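You operate a simulated robot arm through the tools that you are given. There is no shell and no other tool.

Carry out the task below with a simulated robot arm. There is one attempt and no reset: what you move stays moved.

Task
Test machine three's emergency stop in mid-run, then get it ready again.
Fine: count of four with the UP key, START, push the red stop in while it runs; it is only a test, so pull it out, press RESET once, then clear the count to 0 with DOWN.

The check looks at the end state, three seconds after you hand in, the way a careful person would. Anything else that was tipped, shoved, dropped, spilled or broken makes it a failure.

Robot
A 6-joint arm with a two-finger gripper, fixed in place. Base frame: the origin is on the floor under the middle of its stand, x ahead of it, y to its left, z up. Lengths are in m, angles in rad, forces in N, time in s.
It reaches about 1.637 m from its shoulder. Its first joint turns from -2.897 to 2.897 rad. Payload 3.43 kg.
The TCP is the grasp point between the finger pads, 0.02 m short of the fingertips. In the tool frame z runs along the fingers and y along their closing line. The gripper opens to 0.19 m; its body begins 0.248 m behind the TCP.
Orientation is that of the tool frame in the base frame, as a unit quaternion [x, y, z, w]. With the fingers straight down and closing along the base's y, the tool's x points along the base's -x, its y along +y and its z along -z.

Tools
- The arm moves only by the tool apply_moves. Its argument "rows" is a list of rows, each an object of numbers (a shift or turn left out is 0, a gripper value left out holds the last): "dx", "dy", "dz": the shift along the base's x, y, z in cm; "wx", "wy", "wz": the turn, a rotation vector about the base's x, y, z in rad; "fingers": the opening in per cent of the stroke, from 0 (shut) to 100 (fully open). In form: [{"dx": .., "dy": .., "dz": .., "wx": .., "wy": .., "wz": .., "fingers": ..}, ...]. A call has 1 to 20 rows; each row is the pose to reach, as a shift and turn from the pose commanded when the call began. Rows are played at 5 a second. More than 0.05 m and 0.15 rad between two rows, or a gripper value outside its range, and nothing of the call is played. A pose out of reach is approached as far as the arm can. The call stops where the force on the tool passes 90 N (or 10 N more than at its start, if that is more) or the arm is blocked; 0.2 s more then pass. Each finger travels about 0.045 m/s and halts on what it meets, pressing with about 25 N; the grip force reading is that of the motor and also rises with nothing between the fingers. The clock runs only during rows and for 0.2 s after the last one: add rows that repeat a pose to give the fingers time. The reply holds the time, the measured pose of the TCP, the force on the tool along the base axes, the opening and the grip force, in the units named above and with some noise, with the torque about the TCP (base axes, N m) and any sound that the robot's microphone picked up, and new pictures: "show" is both (left out), scene, wrist or none.
- Cameras (640 x 400 px; columns grow to the right, rows downward): "scene" is fixed at [0.2287, 0.6408, 1.5537]; the picture's right is [0.98, 0.22, 0.00], its down [0.03, -0.13, -0.99] and it looks along [-0.21, 0.97, -0.14] (base axes); focal length 214 px, centre (320, 200). "wrist" rides on the gripper at [0.07, -0.008, -0.288] in the tool frame; the picture's right is [0.12, 0.99, 0.00], its down [-0.96, 0.12, -0.25] and it looks along [-0.25, 0.03, 0.97] (tool axes); focal length 261 px, centre (320, 200). There is no depth. A picture from a camera that has moved, and an enlarged one, comes with that camera's place and axes in the base frame and with its lens. The place of the scene camera against the robot may be out by one fixed shift of up to 0.018 m in any direction.
- raise_lower(by): slides the trunk up (or, below 0, down) by that many m; the arm rides with it, the base frame stays. It gives what a move gives, with no picture.
- enlarge(camera, box): a new picture of the part [left, top, right, bottom] of that camera's present view, enlarged. The clock stands still meanwhile.
- hand_in(): hands the job in; it is judged then, once.

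Nothing tells you positions but the pictures and the camera data. Unless the task says otherwise, let go and move clear before handing in.

The tools are called by a JSON object that holds its "name" and its "arguments". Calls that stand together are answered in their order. apply_moves: Moves the arm, as the interface text tells. Its arguments: {"type":"object","properties":{"rows":{"type":"array","items":{"type":"object","properties":{"dx":{"type":"number"},"dy":{"type":"number"},"dz":{"type":"number"},"wx":{"type":"number"},"wy":{"type":"number"},"wz":{"type":"number"},"fingers":{"type":"number"}}}},"show":{"type":"string","enum":["both","scene","wrist","none"]}},"required":["rows"]} The other tools are called the same way: raise_lower (by) moves the trunk up or down; enlarge (camera, box) takes an enlarged picture of a part of a camera's view; hand_in () hands the job in.

At the start:

```text
time_s: 0.0
tcp_pos: [0.5805, -0.1038, 1.321]
ee_rot: [0.0, 1.0, 0.0, 0.001]
wrist_force: [0.0, 0.7, -1.3]
moment: [-0.02, 0.02, -0.01]
gripper_width: 0.1899
finger_force: 0.1
trunk travel left (down, up): [-0.175, 0.065]
```

scene: 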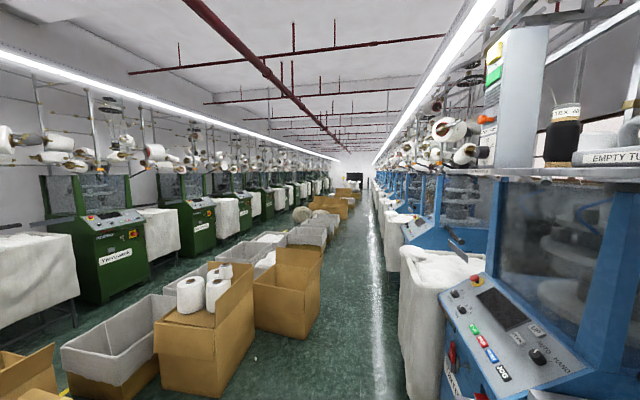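
wrist: 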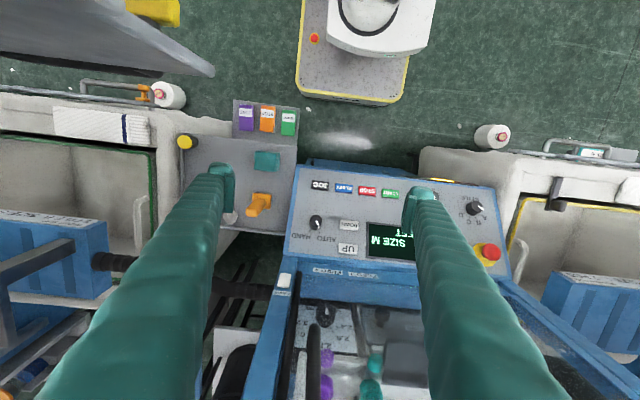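

I see a row of blue knitting machines on the right; the wrist camera looks down at a panel with keys, knobs, a screen and a red mushroom stop. I'll enlarge both views first to find out which is machine three and where its controls are.

{"name": "enlarge", "arguments": {"camera": "scene", "box": [420, 240, 640, 400]}}

{"name": "enlarge", "arguments": {"camera": "wrist", "box": [270, 150, 530, 310]}}

{"name": "enlarge", "arguments": {"camera": "wrist", "box": [160, 80, 320, 240]}}

{"name": "enlarge", "arguments": {"camera": "scene", "box": [440, 0, 640, 180]}}

```text
2.50 times, centred on (530, 320) of scene
camera zoom: at [0.2287, 0.6408, 1.5537], right [0.98, 0.22, 0.0], down [0.03, -0.13, -0.99], along [-0.21, 0.97, -0.14], focal length 536 px, centre (-205, -100)
```

zoom: 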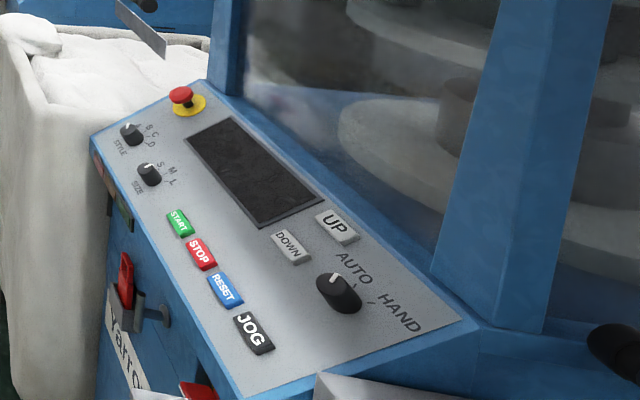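

```text
2.46 times, centred on (400, 230) of wrist
camera zoom: at [0.5102, -0.1117, 1.6074], right [-0.12, 0.99, 0.0], down [0.96, 0.12, 0.25], along [0.25, 0.03, -0.97], focal length 642 px, centre (123, 126)
```

zoom: 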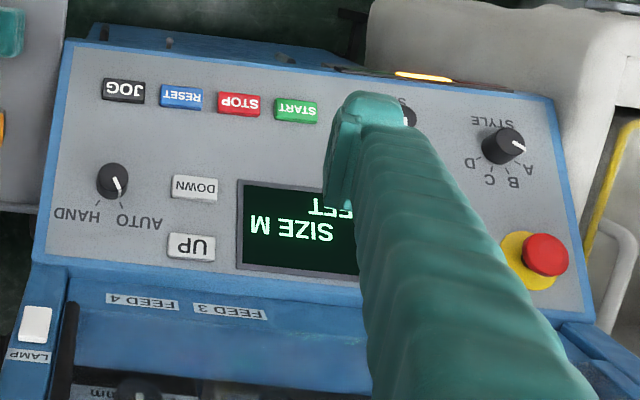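

```text
2.50 times, centred on (240, 160) of wrist
camera zoom: at [0.5102, -0.1117, 1.6074], right [-0.12, 0.99, 0.0], down [0.96, 0.12, 0.25], along [0.25, 0.03, -0.97], focal length 652 px, centre (520, 300)
```

zoom: 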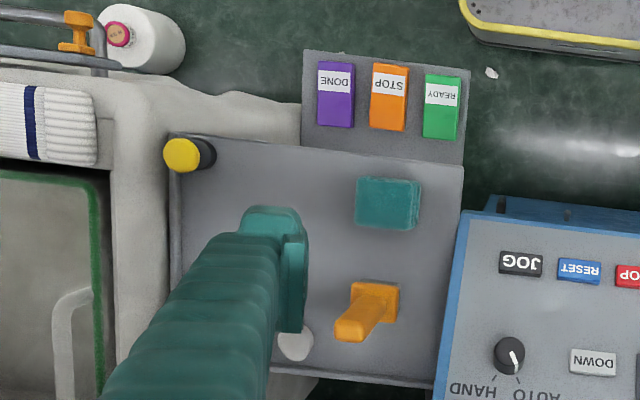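

```text
2.22 times, centred on (540, 90) of scene
camera zoom: at [0.2287, 0.6408, 1.5537], right [0.98, 0.22, 0.0], down [0.03, -0.13, -0.99], along [-0.21, 0.97, -0.14], focal length 477 px, centre (-169, 444)
```

zoom: 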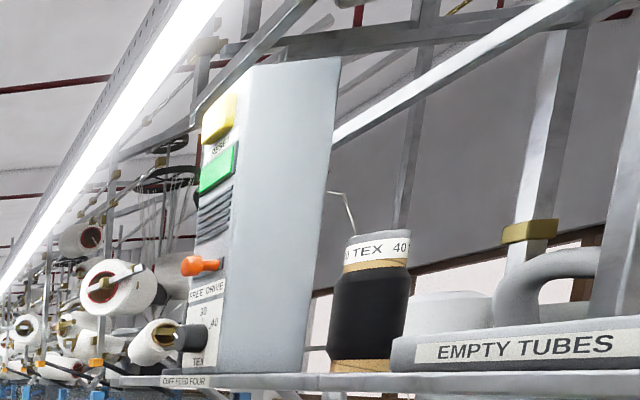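

The wrist camera hangs over one panel (y about 0 to 0.3), and the scene camera shows another one further along +y. I need machine numbers, so I'll look closer at labels.

{"name": "enlarge", "arguments": {"camera": "scene", "box": [360, 150, 520, 250]}}

{"name": "enlarge", "arguments": {"camera": "scene", "box": [420, 320, 548, 400]}}

{"name": "enlarge", "arguments": {"camera": "wrist", "box": [230, 240, 430, 400]}}

{"name": "enlarge", "arguments": {"camera": "wrist", "box": [440, 110, 640, 240]}}

{"name": "enlarge", "arguments": {"camera": "wrist", "box": [0, 0, 240, 150]}}

{"name": "enlarge", "arguments": {"camera": "scene", "box": [60, 180, 260, 305]}}

```text
4.00 times, centred on (440, 200) of scene
camera zoom: at [0.2287, 0.6408, 1.5537], right [0.98, 0.22, 0.0], down [0.03, -0.13, -0.99], along [-0.21, 0.97, -0.14], focal length 858 px, centre (-160, 200)
```

zoom: 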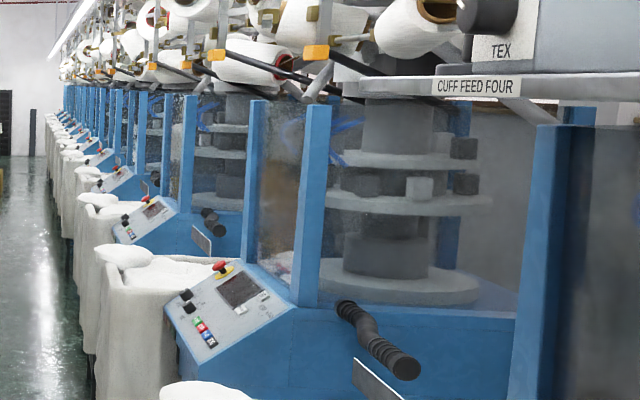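

```text
5.00 times, centred on (484, 360) of scene
camera zoom: at [0.2287, 0.6408, 1.5537], right [0.98, 0.22, 0.0], down [0.03, -0.13, -0.99], along [-0.21, 0.97, -0.14], focal length 1072 px, centre (-500, -600)
```

zoom: 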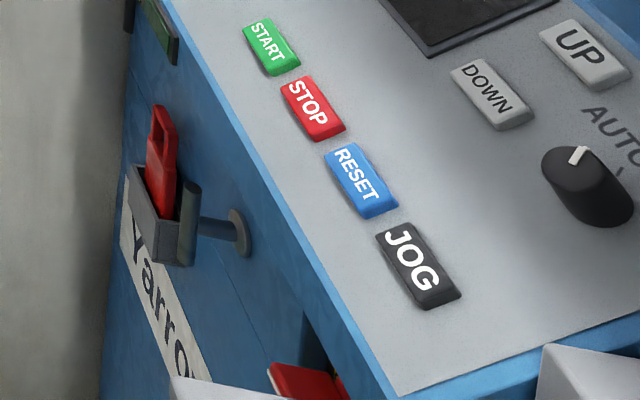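

```text
2.50 times, centred on (330, 320) of wrist
camera zoom: at [0.5102, -0.1117, 1.6074], right [-0.12, 0.99, 0.0], down [0.96, 0.12, 0.25], along [0.25, 0.03, -0.97], focal length 652 px, centre (295, -100)
```

zoom: 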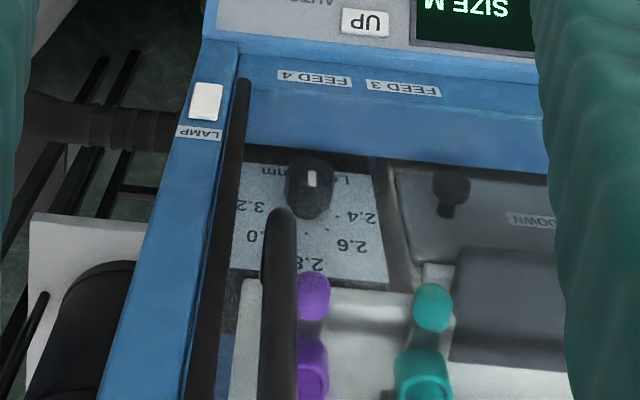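

```text
3.08 times, centred on (540, 175) of wrist
camera zoom: at [0.5102, -0.1117, 1.6074], right [-0.12, 0.99, 0.0], down [0.96, 0.12, 0.25], along [0.25, 0.03, -0.97], focal length 802 px, centre (-357, 277)
```

zoom: 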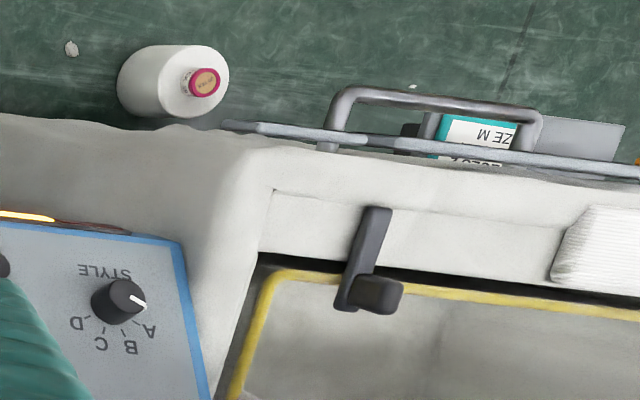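

```text
2.67 times, centred on (120, 75) of wrist
camera zoom: at [0.5102, -0.1117, 1.6074], right [-0.12, 0.99, 0.0], down [0.96, 0.12, 0.25], along [0.25, 0.03, -0.97], focal length 695 px, centre (853, 533)
```

zoom: 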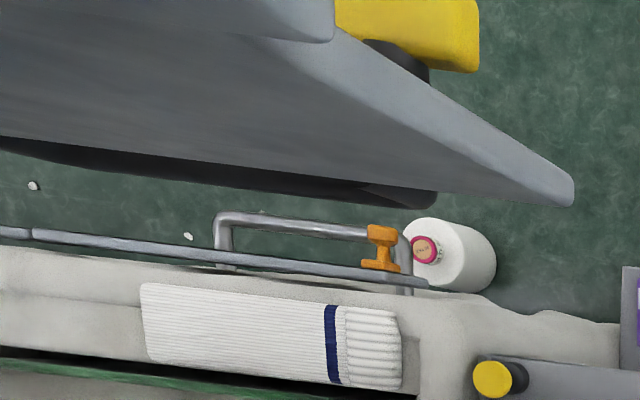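

```text
3.20 times, centred on (160, 242) of scene
camera zoom: at [0.2287, 0.6408, 1.5537], right [0.98, 0.22, 0.0], down [0.03, -0.13, -0.99], along [-0.21, 0.97, -0.14], focal length 686 px, centre (832, 64)
```

zoom: 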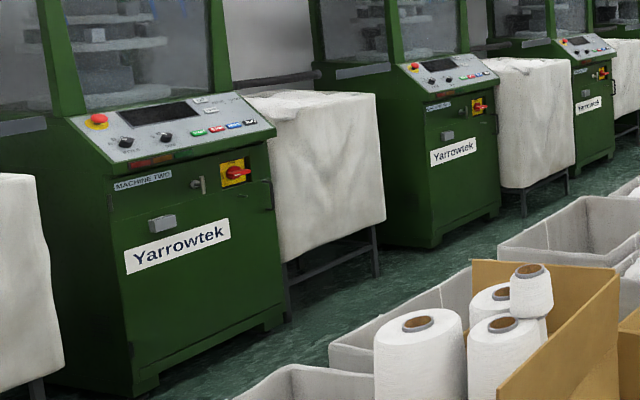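

The green machine on the left says MACHINE TWO. I'll shut the fingers (I need a poker anyway) to open up the view of the panel below, and look again.

{"name": "apply_moves", "arguments": {"rows": [{"fingers": 0}, {"fingers": 0}, {"fingers": 0}, {"fingers": 0}, {"fingers": 0}, {"fingers": 0}, {"fingers": 0}, {"fingers": 0}, {"fingers": 0}, {"fingers": 0}, {"fingers": 0}, {"fingers": 0}], "show": "wrist"}}

{"name": "enlarge", "arguments": {"camera": "scene", "box": [70, 225, 170, 285]}}

{"name": "enlarge", "arguments": {"camera": "scene", "box": [170, 190, 250, 240]}}

```text
time_s: 2.6
tcp_pos: [0.5804, -0.1041, 1.3206]
ee_rot: [0.0, 1.0, 0.0, 0.0]
wrist_force: [-0.5, -0.5, 0.3]
moment: [0.02, -0.05, 0.02]
gripper_width: 0.0001
finger_force: 25.1
trunk travel left (down, up): [-0.175, 0.065]
camera wrist: at [0.5102, -0.1117, 1.6074], right [-0.12, 0.99, 0.0], down [0.96, 0.12, 0.25], along [0.25, 0.03, -0.97], focal length 261 px, centre (320, 200)
```

wrist: 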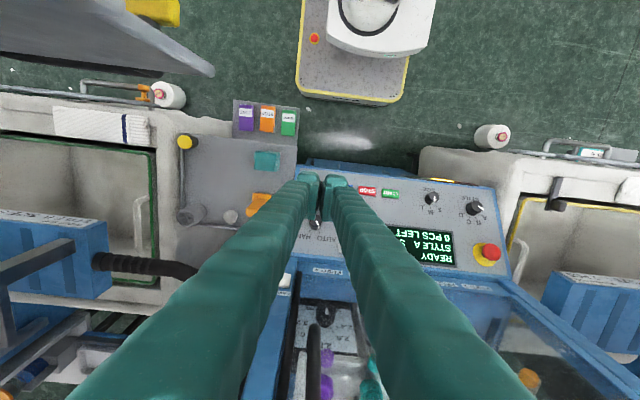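

```text
6.40 times, centred on (120, 255) of scene
camera zoom: at [0.2287, 0.6408, 1.5537], right [0.98, 0.22, 0.0], down [0.03, -0.13, -0.99], along [-0.21, 0.97, -0.14], focal length 1373 px, centre (1600, -152)
```

zoom: 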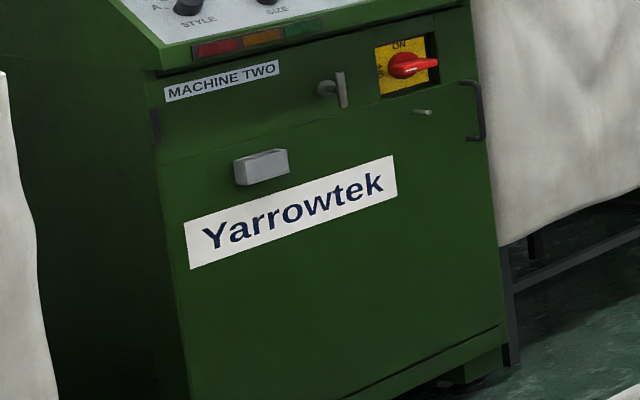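

```text
8.00 times, centred on (210, 215) of scene
camera zoom: at [0.2287, 0.6408, 1.5537], right [0.98, 0.22, 0.0], down [0.03, -0.13, -0.99], along [-0.21, 0.97, -0.14], focal length 1716 px, centre (1200, 80)
```

zoom: 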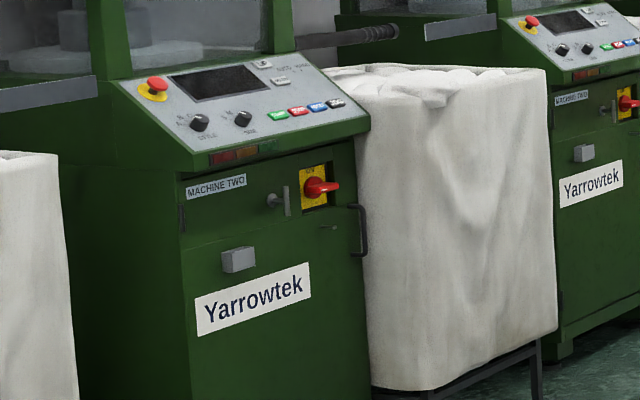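

The screen below the arm reads READY / STYLE A / 0 PCS LEFT. I'll back away from the machine and tilt the hand forward to see its front plate and its whole panel.

{"name": "apply_moves", "arguments": {"rows": [{"dx": -4, "wy": -0.1}, {"dx": -8, "wy": -0.2}, {"dx": -12, "wy": -0.3}, {"dx": -16, "wy": -0.4}, {"dx": -20, "wy": -0.5}], "show": "wrist"}}

{"name": "enlarge", "arguments": {"camera": "wrist", "box": [220, 100, 540, 300]}}

```text
time_s: 4.0
tcp_pos: [0.4049, -0.039, 1.3129]
ee_rot: [-0.1, 0.965, 0.03, 0.239]
wrist_force: [0.4, -0.1, -0.5]
moment: [-0.06, 0.07, 0.02]
gripper_width: 0.0
finger_force: 25.5
trunk travel left (down, up): [-0.175, 0.065]
stopped in row 5: the arm was blocked; the commanded pose is now the measured one
camera wrist: at [0.2159, -0.09, 1.5337], right [-0.31, 0.95, -0.04], down [0.7, 0.26, 0.67], along [0.65, 0.18, -0.74], focal length 261 px, centre (320, 200)
```

wrist: 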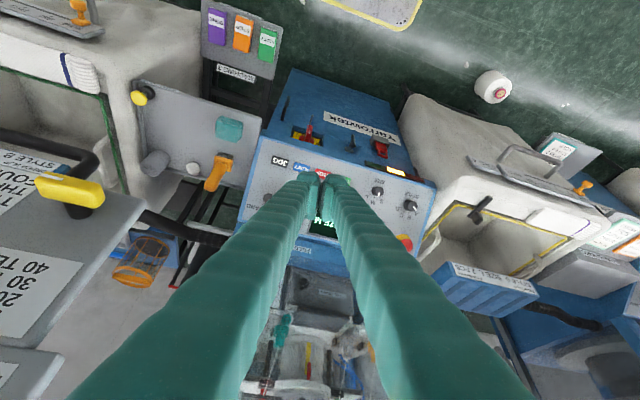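

```text
2.00 times, centred on (380, 200) of wrist
camera zoom: at [0.2159, -0.09, 1.5337], right [-0.31, 0.95, -0.04], down [0.7, 0.26, 0.67], along [0.65, 0.18, -0.74], focal length 521 px, centre (200, 200)
```

zoom: 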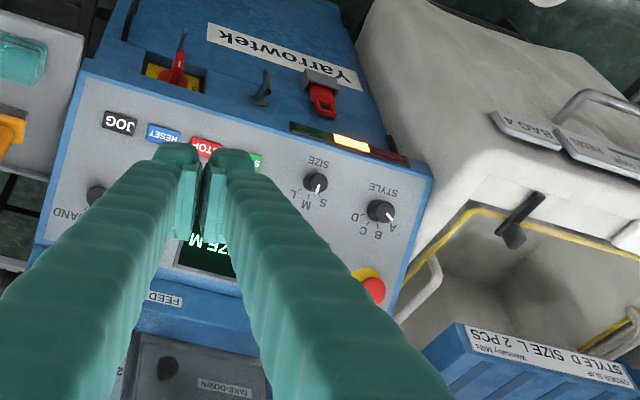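

The arm halted as it folded close to its stand, with no force on the tool. The front of this machine is visible, so I'll zoom in there for its number plate.

{"name": "enlarge", "arguments": {"camera": "wrist", "box": [320, 100, 440, 200]}}

{"name": "enlarge", "arguments": {"camera": "wrist", "box": [240, 90, 400, 190]}}

{"name": "enlarge", "arguments": {"camera": "wrist", "box": [120, 0, 300, 110]}}

{"name": "enlarge", "arguments": {"camera": "wrist", "box": [460, 120, 640, 300]}}

{"name": "enlarge", "arguments": {"camera": "wrist", "box": [0, 130, 160, 330]}}

```text
4.00 times, centred on (380, 150) of wrist
camera zoom: at [0.2159, -0.09, 1.5337], right [-0.31, 0.95, -0.04], down [0.7, 0.26, 0.67], along [0.65, 0.18, -0.74], focal length 1043 px, centre (80, 400)
```

zoom: 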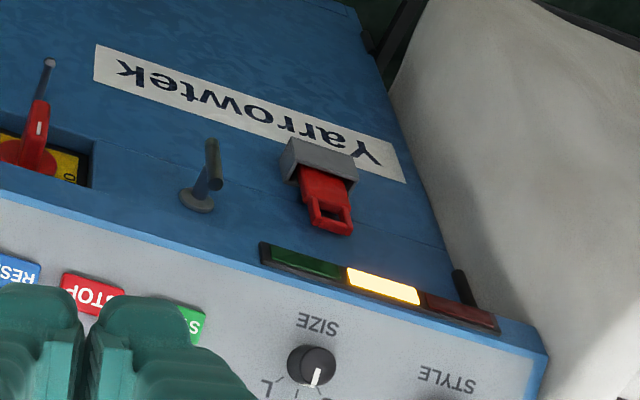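

```text
4.00 times, centred on (320, 140) of wrist
camera zoom: at [0.2159, -0.09, 1.5337], right [-0.31, 0.95, -0.04], down [0.7, 0.26, 0.67], along [0.65, 0.18, -0.74], focal length 1043 px, centre (320, 440)
```

zoom: 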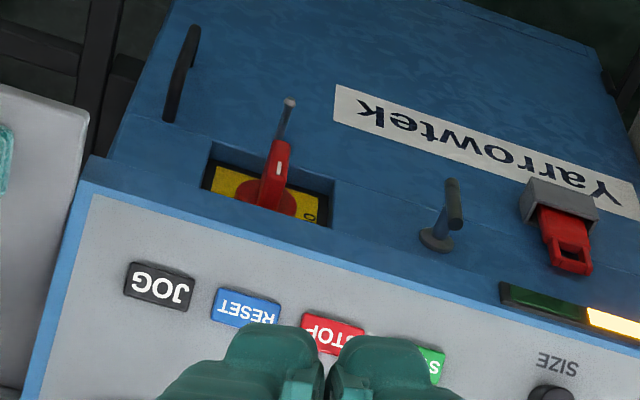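

```text
3.56 times, centred on (210, 55) of wrist
camera zoom: at [0.2159, -0.09, 1.5337], right [-0.31, 0.95, -0.04], down [0.7, 0.26, 0.67], along [0.65, 0.18, -0.74], focal length 927 px, centre (711, 716)
```

zoom: 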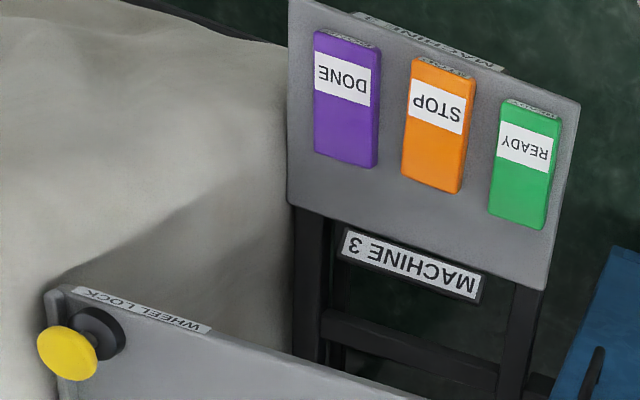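

```text
2.22 times, centred on (550, 210) of wrist
camera zoom: at [0.2159, -0.09, 1.5337], right [-0.31, 0.95, -0.04], down [0.7, 0.26, 0.67], along [0.65, 0.18, -0.74], focal length 579 px, centre (-191, 178)
```

zoom: 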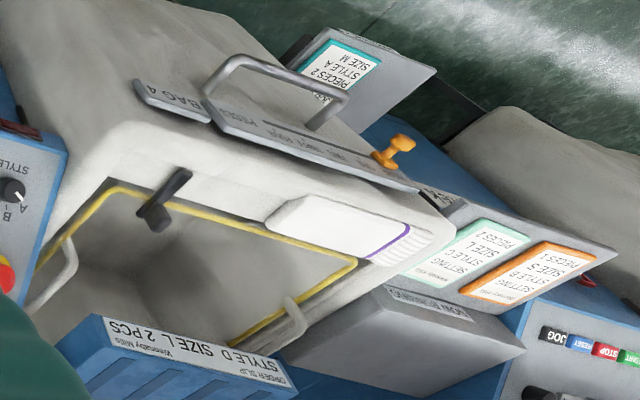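

```text
2.00 times, centred on (80, 230) of wrist
camera zoom: at [0.2159, -0.09, 1.5337], right [-0.31, 0.95, -0.04], down [0.7, 0.26, 0.67], along [0.65, 0.18, -0.74], focal length 521 px, centre (800, 140)
```

zoom: 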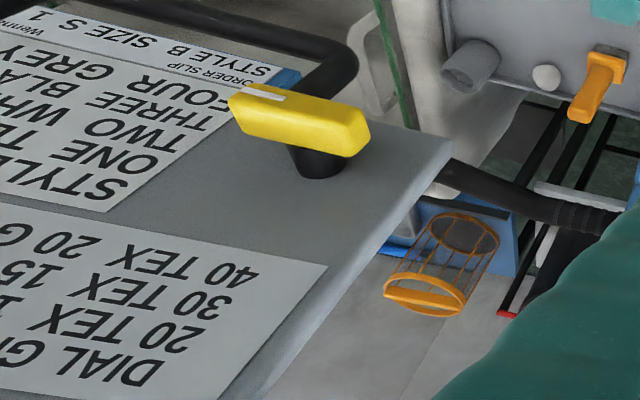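

The board beside this machine reads MACHINE 3, so the machine under the arm is the right one. From two views I get the key row at about x=0.645, z=0.93 (JOG y -0.09, RESET -0.03, STOP 0.03) and the red stop's head near (0.733, 0.327, 1.04). I'll go back out to a roomier pose, square to the machine, for a cleaner view.

{"name": "apply_moves", "arguments": {"rows": [{"dx": 3, "dy": -1, "wz": -0.05}, {"dx": 6, "dy": -2, "wz": -0.1}, {"dx": 9, "dy": -3, "wz": -0.16}, {"dx": 12, "dy": -4, "wz": -0.209}], "show": "both"}}

```text
time_s: 5.0
tcp_pos: [0.5233, -0.0828, 1.3137]
ee_rot: [0.007, 0.97, 0.004, 0.242]
wrist_force: [-1.4, 0.4, -0.3]
moment: [-0.05, -0.13, -0.03]
gripper_width: 0.0
finger_force: 24.6
trunk travel left (down, up): [-0.175, 0.065]
camera wrist: at [0.3272, -0.0908, 1.5331], right [-0.09, 0.99, -0.05], down [0.73, 0.1, 0.67], along [0.67, 0.03, -0.74], focal length 261 px, centre (320, 200)
```

scene: 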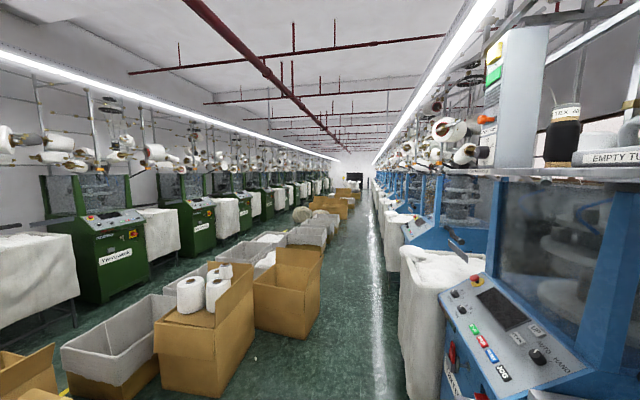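
wrist: 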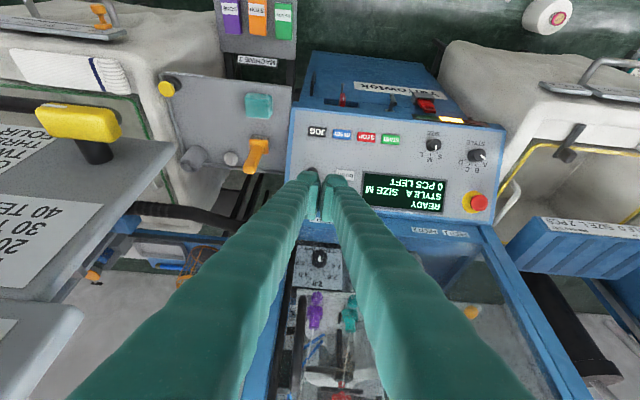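

Now I have a clear view of machine 3's panel: READY, STYLE A, SIZE M, 0 PCS LEFT. A vertical chart board with a yellow handle hangs at about x=0.47, y<-0.21, above z=1.33, which I'll stay clear of. I'll zoom in to measure the controls.

{"name": "enlarge", "arguments": {"camera": "wrist", "box": [280, 110, 400, 185]}}

{"name": "enlarge", "arguments": {"camera": "wrist", "box": [390, 110, 510, 235]}}

{"name": "enlarge", "arguments": {"camera": "wrist", "box": [280, 160, 460, 280]}}

```text
5.33 times, centred on (340, 148) of wrist
camera zoom: at [0.3272, -0.0908, 1.5331], right [-0.09, 0.99, -0.05], down [0.73, 0.1, 0.67], along [0.67, 0.03, -0.74], focal length 1390 px, centre (213, 480)
```

zoom: 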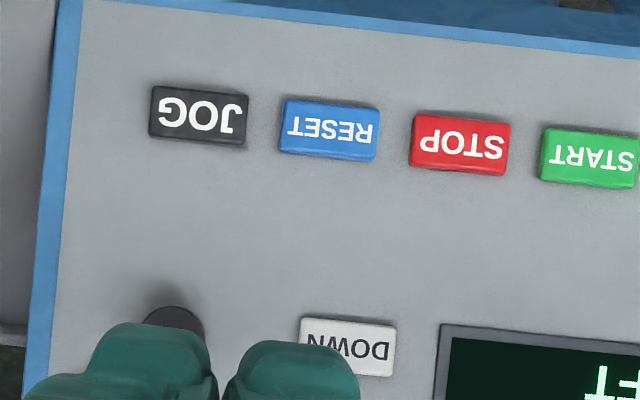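

```text
3.20 times, centred on (450, 172) of wrist
camera zoom: at [0.3272, -0.0908, 1.5331], right [-0.09, 0.99, -0.05], down [0.73, 0.1, 0.67], along [0.67, 0.03, -0.74], focal length 834 px, centre (-96, 288)
```

zoom: 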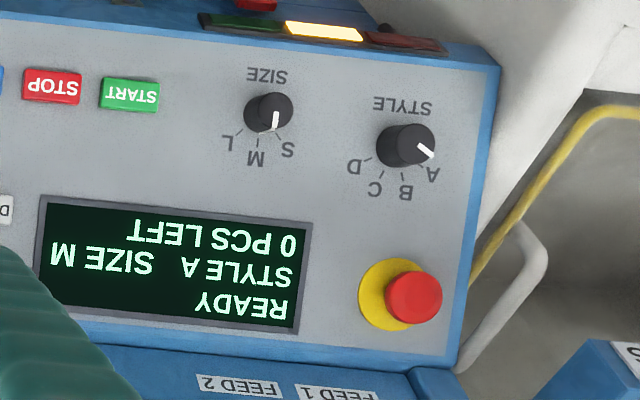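

```text
3.33 times, centred on (370, 220) of wrist
camera zoom: at [0.3272, -0.0908, 1.5331], right [-0.09, 0.99, -0.05], down [0.73, 0.1, 0.67], along [0.67, 0.03, -0.74], focal length 869 px, centre (153, 133)
```

zoom: 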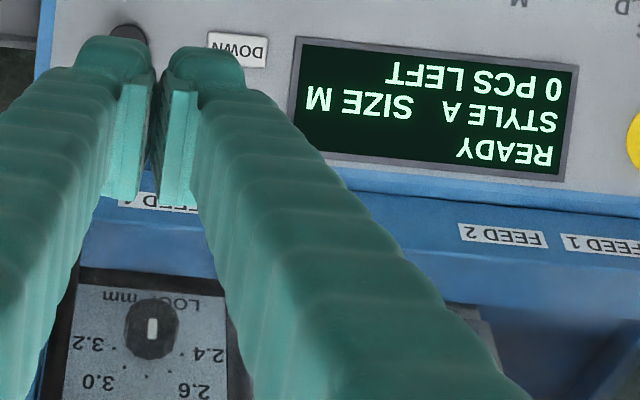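

Triangulating gives a panel sloping about 40°: keys START (0.642, 0.092, 0.937), RESET (0.643, -0.033, 0.936), DOWN (0.720, -0.014, 1.001), UP (0.766, -0.014, 1.041), and the red stop's head (0.732, 0.323, 1.043). I'll move to about 10 cm off the UP key with the fingers square to the panel.

{"name": "apply_moves", "arguments": {"rows": [{"dx": 2.8, "dy": 1.15, "dz": -3.0, "wx": -0.002, "wy": -0.035, "wz": 0.002}, {"dx": 5.5, "dy": 2.3, "dz": -6.0, "wx": -0.004, "wy": -0.07, "wz": 0.003}, {"dx": 8.3, "dy": 3.45, "dz": -9.0, "wx": -0.006, "wy": -0.105, "wz": 0.005}, {"dx": 11.0, "dy": 4.6, "dz": -12.0, "wx": -0.008, "wy": -0.14, "wz": 0.007}, {"dx": 13.8, "dy": 5.75, "dz": -15.0, "wx": -0.01, "wy": -0.175, "wz": 0.008}, {"dx": 16.6, "dy": 6.9, "dz": -18.1, "wx": -0.012, "wy": -0.211, "wz": 0.01}], "show": "wrist"}}

{"name": "enlarge", "arguments": {"camera": "wrist", "box": [240, 90, 560, 290]}}

```text
time_s: 6.4
tcp_pos: [0.6919, -0.0153, 1.1309]
ee_rot: [-0.002, 0.939, 0.001, 0.344]
wrist_force: [-0.1, -0.4, 0.4]
moment: [0.02, -0.03, 0.0]
gripper_width: 0.0001
finger_force: 25.1
trunk travel left (down, up): [-0.175, 0.065]
camera wrist: at [0.4529, -0.0222, 1.3041], right [-0.09, 0.99, -0.08], down [0.58, 0.12, 0.81], along [0.81, 0.03, -0.58], focal length 261 px, centre (320, 200)
```

wrist: 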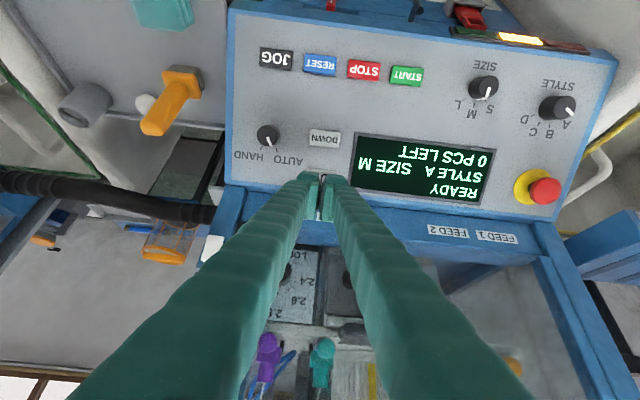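

```text
2.00 times, centred on (400, 190) of wrist
camera zoom: at [0.4529, -0.0222, 1.3041], right [-0.09, 0.99, -0.08], down [0.58, 0.12, 0.81], along [0.81, 0.03, -0.58], focal length 521 px, centre (160, 220)
```

zoom: 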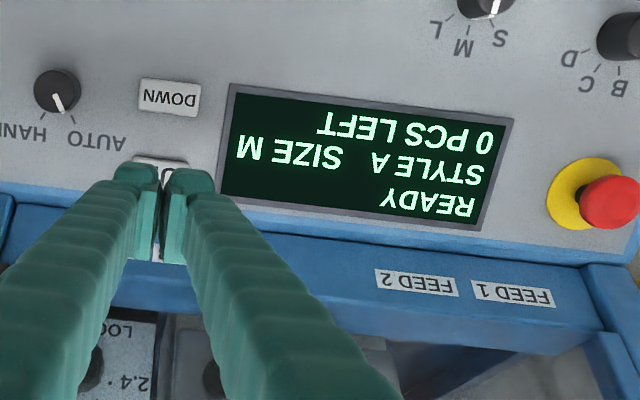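

The view agrees with my estimates to within a few mm, and the screen stays readable from here. I'll bring the fingertips to about 1 cm above the UP key.

{"name": "apply_moves", "arguments": {"rows": [{"dx": 2.58, "dy": 0.1, "dz": -3.05}, {"dx": 4.6, "dy": 0.1, "dz": -5.4}, {"dx": 5.55, "dy": 0.1, "dz": -6.57}], "show": "wrist"}}

{"name": "enlarge", "arguments": {"camera": "wrist", "box": [240, 130, 400, 230]}}

```text
time_s: 7.2
tcp_pos: [0.7456, -0.0112, 1.0674]
ee_rot: [0.0, 0.939, -0.001, 0.344]
wrist_force: [-0.6, 0.3, 0.1]
moment: [0.02, 0.0, 0.01]
gripper_width: 0.0
finger_force: 25.2
trunk travel left (down, up): [-0.175, 0.065]
camera wrist: at [0.5078, -0.0195, 1.2402], right [-0.09, 0.99, -0.08], down [0.58, 0.12, 0.81], along [0.81, 0.03, -0.58], focal length 261 px, centre (320, 200)
```

wrist: 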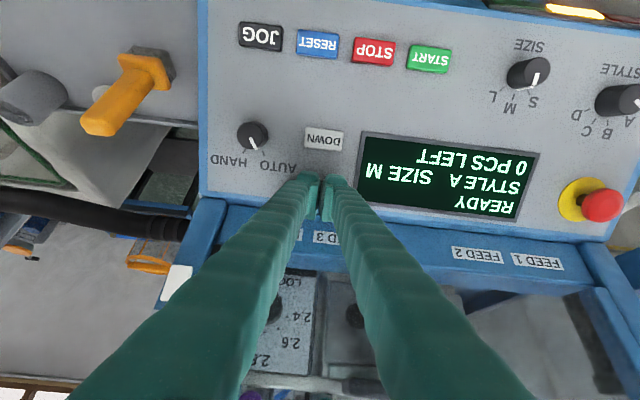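

```text
4.00 times, centred on (320, 180) of wrist
camera zoom: at [0.5078, -0.0195, 1.2402], right [-0.09, 0.99, -0.08], down [0.58, 0.12, 0.81], along [0.81, 0.03, -0.58], focal length 1043 px, centre (320, 280)
```

zoom: 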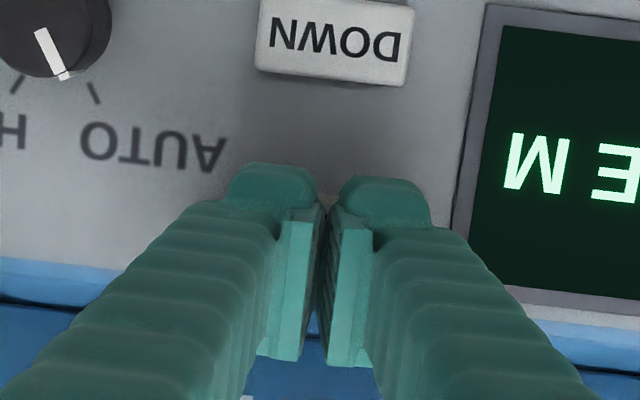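

The fingertips are about 1.2 cm above UP and 3 mm too far to the left (+y). I'll correct that and advance in small steps until I feel the key.

{"name": "apply_moves", "arguments": {"rows": [{"dx": 0.0, "dy": -0.3, "dz": 0.0}, {"dx": 0.52, "dy": -0.3, "dz": -0.61}], "show": "none"}}

```text
time_s: 7.8
tcp_pos: [0.7515, -0.0148, 1.0614]
ee_rot: [0.0, 0.939, 0.0, 0.343]
wrist_force: [-0.7, -0.6, -1.1]
moment: [0.03, 0.01, 0.0]
gripper_width: 0.0001
finger_force: 24.9
trunk travel left (down, up): [-0.175, 0.065]
```

{"name": "apply_moves", "arguments": {"rows": [{"dx": 0.13, "dz": -0.153}, {"dx": 0.19, "dz": -0.23}], "show": "none"}}

```text
time_s: 8.4
tcp_pos: [0.7518, -0.0151, 1.0579]
ee_rot: [0.0, 0.94, -0.001, 0.342]
wrist_force: [-0.9, -0.1, 0.3]
moment: [0.01, -0.03, 0.03]
gripper_width: 0.0
finger_force: 24.8
trunk travel left (down, up): [-0.175, 0.065]
```

No contact yet; I keep advancing in 2–3 mm steps.

{"name": "apply_moves", "arguments": {"rows": [{"dx": 0.1, "dz": -0.115}, {"dx": 0.19, "dz": -0.23}], "show": "none"}}

```text
time_s: 9.0
tcp_pos: [0.7528, -0.0156, 1.0568]
ee_rot: [-0.001, 0.94, 0.0, 0.341]
wrist_force: [0.7, -0.3, -0.7]
moment: [0.02, -0.01, 0.01]
gripper_width: 0.0
finger_force: 24.9
trunk travel left (down, up): [-0.175, 0.065]
```

{"name": "apply_moves", "arguments": {"rows": [{"dx": 0.1, "dz": -0.115}, {"dx": 0.19, "dz": -0.23}], "show": "wrist"}}

{"name": "enlarge", "arguments": {"camera": "wrist", "box": [240, 110, 400, 230]}}

```text
time_s: 9.6
tcp_pos: [0.7548, -0.0152, 1.0546]
ee_rot: [-0.001, 0.939, -0.001, 0.343]
wrist_force: [-0.9, 0.2, 1.7]
moment: [0.0, 0.0, -0.01]
gripper_width: 0.0056
finger_force: 34.2
trunk travel left (down, up): [-0.175, 0.065]
heard: click
camera wrist: at [0.5167, -0.0237, 1.229], right [-0.09, 0.99, -0.08], down [0.58, 0.12, 0.81], along [0.81, 0.03, -0.58], focal length 261 px, centre (320, 200)
```

wrist: 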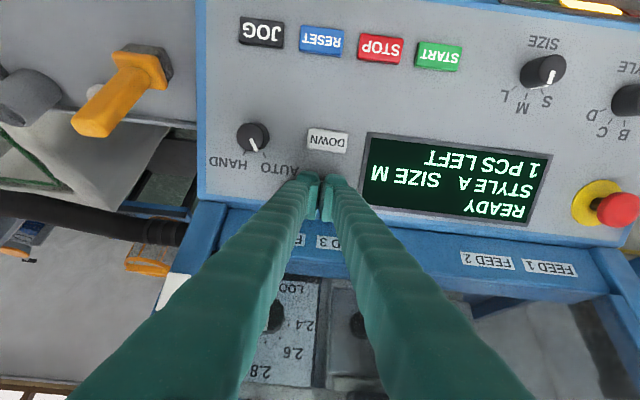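

```text
3.33 times, centred on (320, 170) of wrist
camera zoom: at [0.5167, -0.0237, 1.229], right [-0.09, 0.99, -0.08], down [0.58, 0.12, 0.81], along [0.81, 0.03, -0.58], focal length 869 px, centre (320, 300)
```

zoom: 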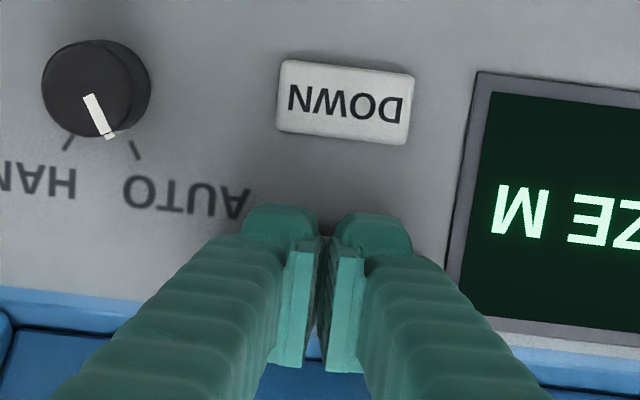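

A click, and the screen reads 1 PCS LEFT. I now have the press depth; I'll lift off ~9 mm and press once more, then check.

{"name": "apply_moves", "arguments": {"rows": [{"dx": -0.6, "dz": 0.72}, {"dx": -0.6, "dz": 0.72}, {"dx": -0.2, "dz": 0.24}, {"dx": 0.0, "dz": 0.0}, {"dx": -0.6, "dz": 0.72}, {"dx": -0.6, "dz": 0.72}], "show": "wrist"}}

{"name": "enlarge", "arguments": {"camera": "wrist", "box": [340, 110, 560, 240]}}

```text
time_s: 11.0
tcp_pos: [0.7505, -0.0158, 1.0605]
ee_rot: [-0.001, 0.94, 0.0, 0.343]
wrist_force: [-0.5, -0.3, -0.1]
moment: [0.02, 0.01, -0.01]
gripper_width: 0.0
finger_force: 33.9
trunk travel left (down, up): [-0.175, 0.065]
heard: click
camera wrist: at [0.5123, -0.0235, 1.235], right [-0.09, 0.99, -0.08], down [0.58, 0.12, 0.81], along [0.81, 0.03, -0.58], focal length 261 px, centre (320, 200)
```

wrist: 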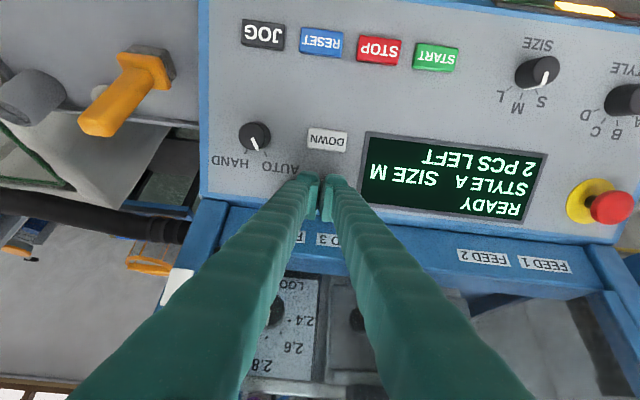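

```text
2.91 times, centred on (450, 175) of wrist
camera zoom: at [0.5123, -0.0235, 1.235], right [-0.09, 0.99, -0.08], down [0.58, 0.12, 0.81], along [0.81, 0.03, -0.58], focal length 758 px, centre (-58, 273)
```

zoom: 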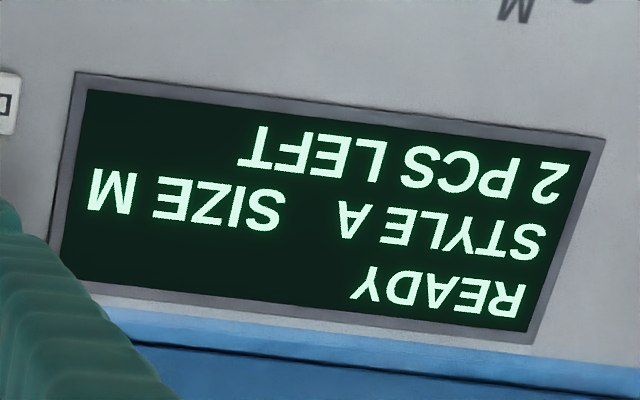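

2 PCS LEFT, and the fingers are now lifted off. I'll press two more times in the same way, one at a time.

{"name": "apply_moves", "arguments": {"rows": [{"dx": 0.4, "dz": -0.48}, {"dx": 0.6, "dz": -0.72}, {"dx": 0.0, "dz": 0.0}, {"dx": 0.0, "dz": 0.0}], "show": "wrist"}}

```text
time_s: 12.0
tcp_pos: [0.7513, -0.0159, 1.0625]
ee_rot: [0.0, 0.94, 0.001, 0.342]
wrist_force: [-0.1, 0.4, -0.9]
moment: [0.01, 0.0, -0.03]
gripper_width: 0.0
finger_force: 34.4
trunk travel left (down, up): [-0.175, 0.065]
heard: click
camera wrist: at [0.5125, -0.0233, 1.2357], right [-0.09, 0.99, -0.08], down [0.58, 0.12, 0.81], along [0.81, 0.03, -0.58], focal length 261 px, centre (320, 200)
```

wrist: 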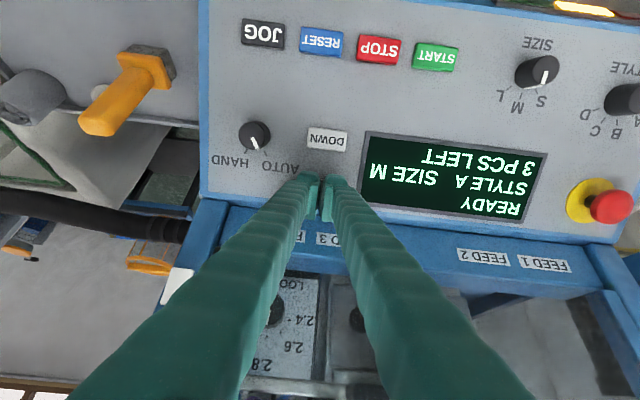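

{"name": "apply_moves", "arguments": {"rows": [{"dx": 0.4, "dz": -0.48}, {"dx": 0.6, "dz": -0.72}, {"dx": 0.0, "dz": 0.0}, {"dx": 0.0, "dz": 0.0}], "show": "wrist"}}

{"name": "enlarge", "arguments": {"camera": "wrist", "box": [340, 110, 560, 240]}}

{"name": "enlarge", "arguments": {"camera": "wrist", "box": [540, 150, 640, 250]}}

```text
time_s: 13.0
tcp_pos: [0.7495, -0.0161, 1.0628]
ee_rot: [-0.001, 0.94, 0.001, 0.343]
wrist_force: [0.5, -0.2, -0.3]
moment: [0.01, 0.0, 0.01]
gripper_width: 0.0
finger_force: 34.4
trunk travel left (down, up): [-0.175, 0.065]
heard: click
camera wrist: at [0.5109, -0.0231, 1.2352], right [-0.09, 0.99, -0.08], down [0.58, 0.12, 0.81], along [0.81, 0.03, -0.58], focal length 261 px, centre (320, 200)
```

wrist: 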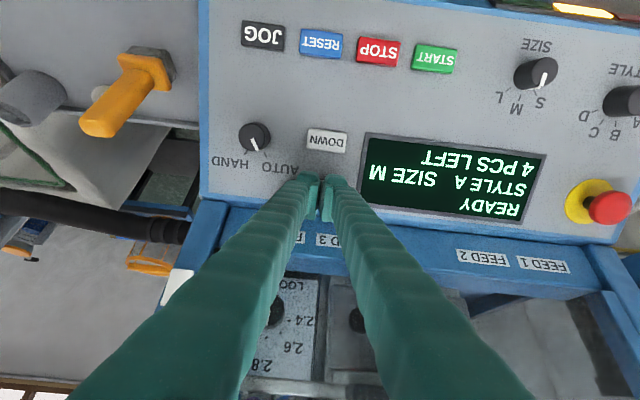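

```text
2.91 times, centred on (450, 175) of wrist
camera zoom: at [0.5109, -0.0231, 1.2352], right [-0.09, 0.99, -0.08], down [0.58, 0.12, 0.81], along [0.81, 0.03, -0.58], focal length 758 px, centre (-58, 273)
```

zoom: 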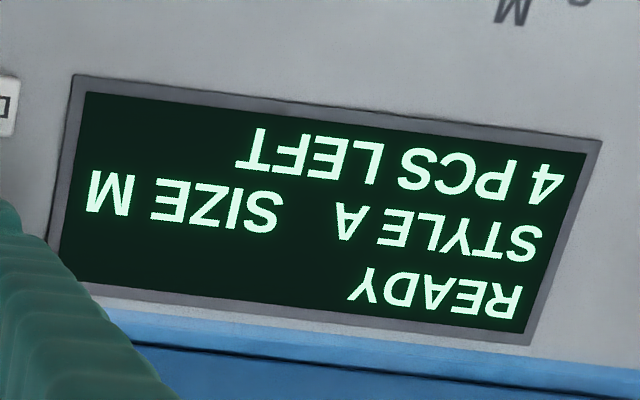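

```text
4.00 times, centred on (590, 200) of wrist
camera zoom: at [0.5109, -0.0231, 1.2352], right [-0.09, 0.99, -0.08], down [0.58, 0.12, 0.81], along [0.81, 0.03, -0.58], focal length 1043 px, centre (-760, 200)
```

zoom: 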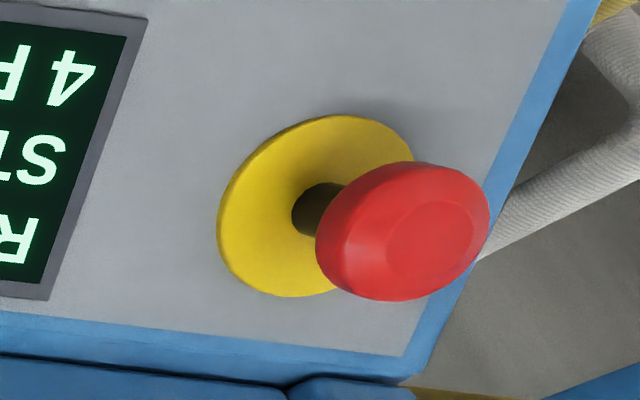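

The count is 4. Next is START: I'll lift off, cross to it with about 4–5 cm clearance, and stop ~1.5 cm above the START key to check alignment before pressing.

{"name": "apply_moves", "arguments": {"rows": [{"dx": -3.2, "dy": 0, "dz": 3.8}, {"dx": -5.5, "dy": 2.16, "dz": 1.44}, {"dx": -7.8, "dy": 4.32, "dz": -0.92}, {"dx": -10.0, "dy": 6.48, "dz": -3.28}, {"dx": -12.3, "dy": 8.64, "dz": -5.64}, {"dx": -14.6, "dy": 10.8, "dz": -8.0}, {"dx": -13.0, "dy": 10.8, "dz": -9.9}], "show": "wrist"}}

{"name": "enlarge", "arguments": {"camera": "wrist", "box": [220, 110, 420, 230]}}

```text
time_s: 14.6
tcp_pos: [0.6206, 0.0919, 0.9612]
ee_rot: [-0.001, 0.939, 0.0, 0.343]
wrist_force: [-0.6, -0.2, -0.8]
moment: [0.03, -0.04, 0.03]
gripper_width: 0.0
finger_force: 34.3
trunk travel left (down, up): [-0.175, 0.065]
camera wrist: at [0.3822, 0.0846, 1.1347], right [-0.09, 0.99, -0.08], down [0.58, 0.12, 0.81], along [0.81, 0.03, -0.58], focal length 261 px, centre (320, 200)
```

wrist: 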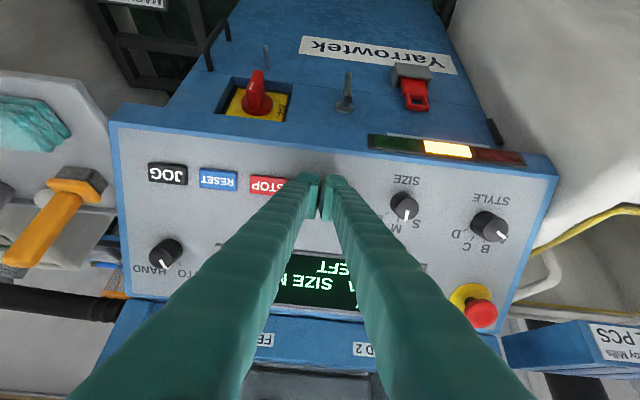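

```text
3.20 times, centred on (320, 170) of wrist
camera zoom: at [0.3822, 0.0846, 1.1347], right [-0.09, 0.99, -0.08], down [0.58, 0.12, 0.81], along [0.81, 0.03, -0.58], focal length 834 px, centre (320, 296)
```

zoom: 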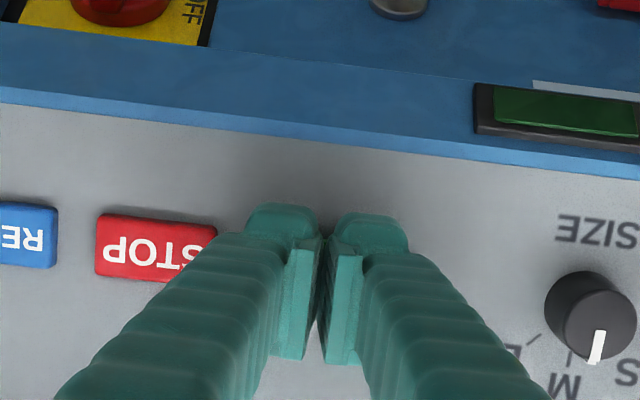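

Fingers are centred over START (y within a mm) with about 1 cm to spare beside STOP. I'll press START now until I hear the click, then go straight to the red stop in the next call.

{"name": "apply_moves", "arguments": {"rows": [{"dx": 0.646, "dz": -0.764}, {"dx": 0.904, "dz": -1.069}, {"dx": 1.098, "dz": -1.298}], "show": "wrist"}}

```text
time_s: 15.4
tcp_pos: [0.6309, 0.0938, 0.95]
ee_rot: [-0.001, 0.94, 0.0, 0.343]
wrist_force: [-20.8, -2.4, 15.1]
moment: [-0.08, 0.4, 0.0]
gripper_width: 0.0061
finger_force: 33.9
trunk travel left (down, up): [-0.175, 0.065]
heard: click
camera wrist: at [0.3925, 0.0846, 1.1238], right [-0.09, 0.99, -0.08], down [0.58, 0.12, 0.81], along [0.81, 0.03, -0.58], focal length 261 px, centre (320, 200)
```

wrist: 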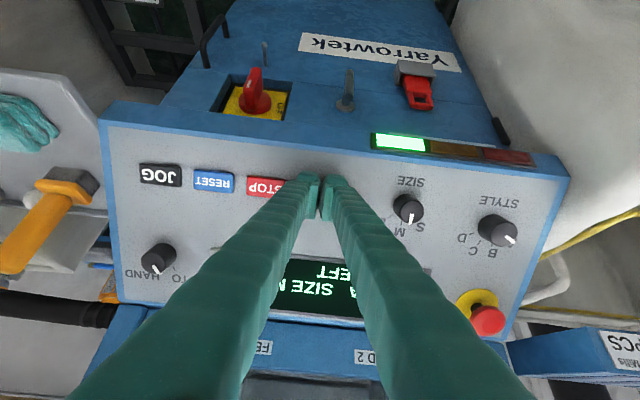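

Click heard and the green lamp is lit, so the machine is running. I lift off and go straight to the red stop and push it in.

{"name": "apply_moves", "arguments": {"rows": [{"dx": -3.2, "dy": 0, "dz": 3.8}, {"dx": -1.65, "dy": 3.84, "dz": 5.46}, {"dx": -0.07, "dy": 7.67, "dz": 7.1}, {"dx": 1.51, "dy": 11.5, "dz": 8.73}, {"dx": 3.09, "dy": 15.34, "dz": 10.37}, {"dx": 4.67, "dy": 19.17, "dz": 12.01}, {"dx": 6.25, "dy": 23.05, "dz": 13.65}, {"dx": 7.86, "dy": 23.05, "dz": 11.74}, {"dx": 8.38, "dy": 23.05, "dz": 11.13}, {"dx": 8.7, "dy": 23.05, "dz": 10.75}, {"dx": 9.03, "dy": 23.05, "dz": 10.37}], "show": "wrist"}}

{"name": "enlarge", "arguments": {"camera": "wrist", "box": [80, 60, 400, 260]}}

```text
time_s: 17.8
tcp_pos: [0.7204, 0.3249, 1.0552]
ee_rot: [-0.001, 0.939, 0.001, 0.344]
wrist_force: [-22.6, 1.1, 19.3]
moment: [0.04, 0.4, -0.08]
gripper_width: 0.0059
finger_force: 34.4
trunk travel left (down, up): [-0.175, 0.065]
camera wrist: at [0.4822, 0.3165, 1.2291], right [-0.09, 0.99, -0.08], down [0.58, 0.12, 0.81], along [0.81, 0.03, -0.58], focal length 261 px, centre (320, 200)
```

wrist: 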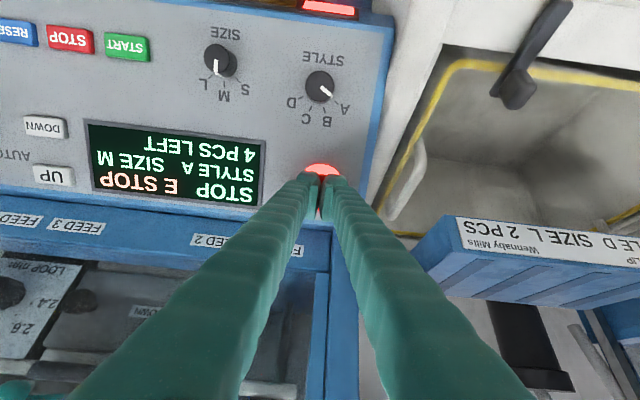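

```text
2.00 times, centred on (240, 160) of wrist
camera zoom: at [0.4822, 0.3165, 1.2291], right [-0.09, 0.99, -0.08], down [0.58, 0.12, 0.81], along [0.81, 0.03, -0.58], focal length 521 px, centre (480, 280)
```

zoom: 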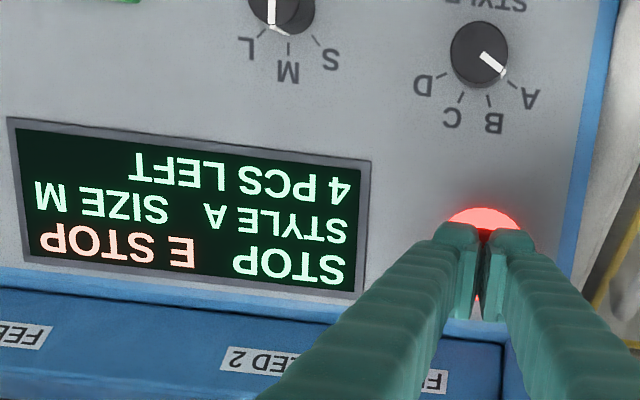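

The screen shows STOP / E STOP with 4 PCS LEFT and the red lamp is on, so the stop tripped mid-run. I'll back off about 6 cm and look at the head's position to grip it.

{"name": "apply_moves", "arguments": {"rows": [{"dx": -2.6, "dy": 0, "dz": 3.1}, {"dx": -5.2, "dy": 0, "dz": 6.1}], "show": "wrist"}}

{"name": "enlarge", "arguments": {"camera": "wrist", "box": [240, 110, 400, 210]}}

{"name": "enlarge", "arguments": {"camera": "wrist", "box": [80, 60, 400, 260]}}

```text
time_s: 18.4
tcp_pos: [0.6686, 0.3226, 1.1126]
ee_rot: [0.0, 0.94, -0.001, 0.342]
wrist_force: [1.3, 0.4, -0.1]
moment: [-0.11, 0.04, -0.04]
gripper_width: 0.0
finger_force: 33.9
trunk travel left (down, up): [-0.175, 0.065]
camera wrist: at [0.4313, 0.316, 1.2872], right [-0.09, 0.99, -0.08], down [0.58, 0.12, 0.81], along [0.81, 0.03, -0.58], focal length 261 px, centre (320, 200)
```

wrist: 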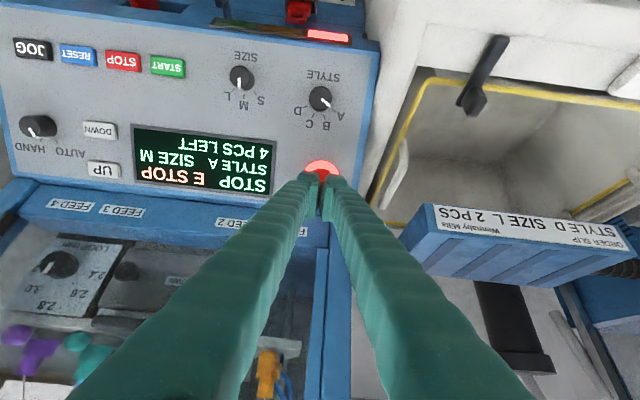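

```text
4.00 times, centred on (320, 160) of wrist
camera zoom: at [0.4313, 0.316, 1.2872], right [-0.09, 0.99, -0.08], down [0.58, 0.12, 0.81], along [0.81, 0.03, -0.58], focal length 1043 px, centre (320, 360)
```

zoom: 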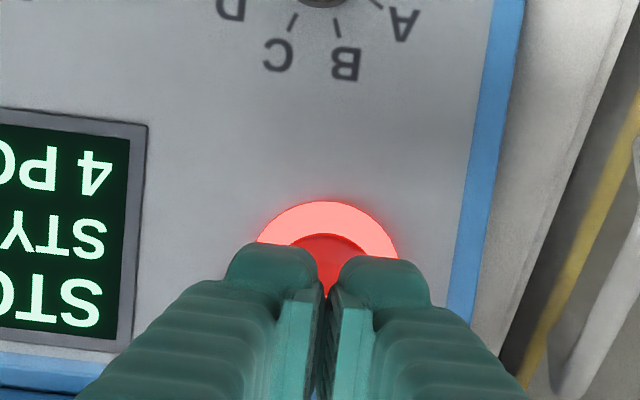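

```text
2.00 times, centred on (240, 160) of wrist
camera zoom: at [0.4313, 0.316, 1.2872], right [-0.09, 0.99, -0.08], down [0.58, 0.12, 0.81], along [0.81, 0.03, -0.58], focal length 521 px, centre (480, 280)
```

zoom: 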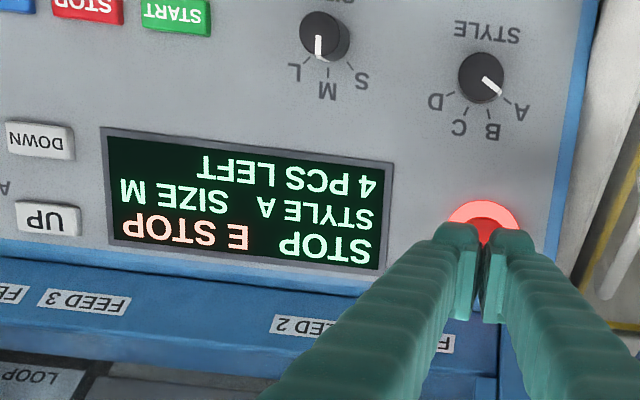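

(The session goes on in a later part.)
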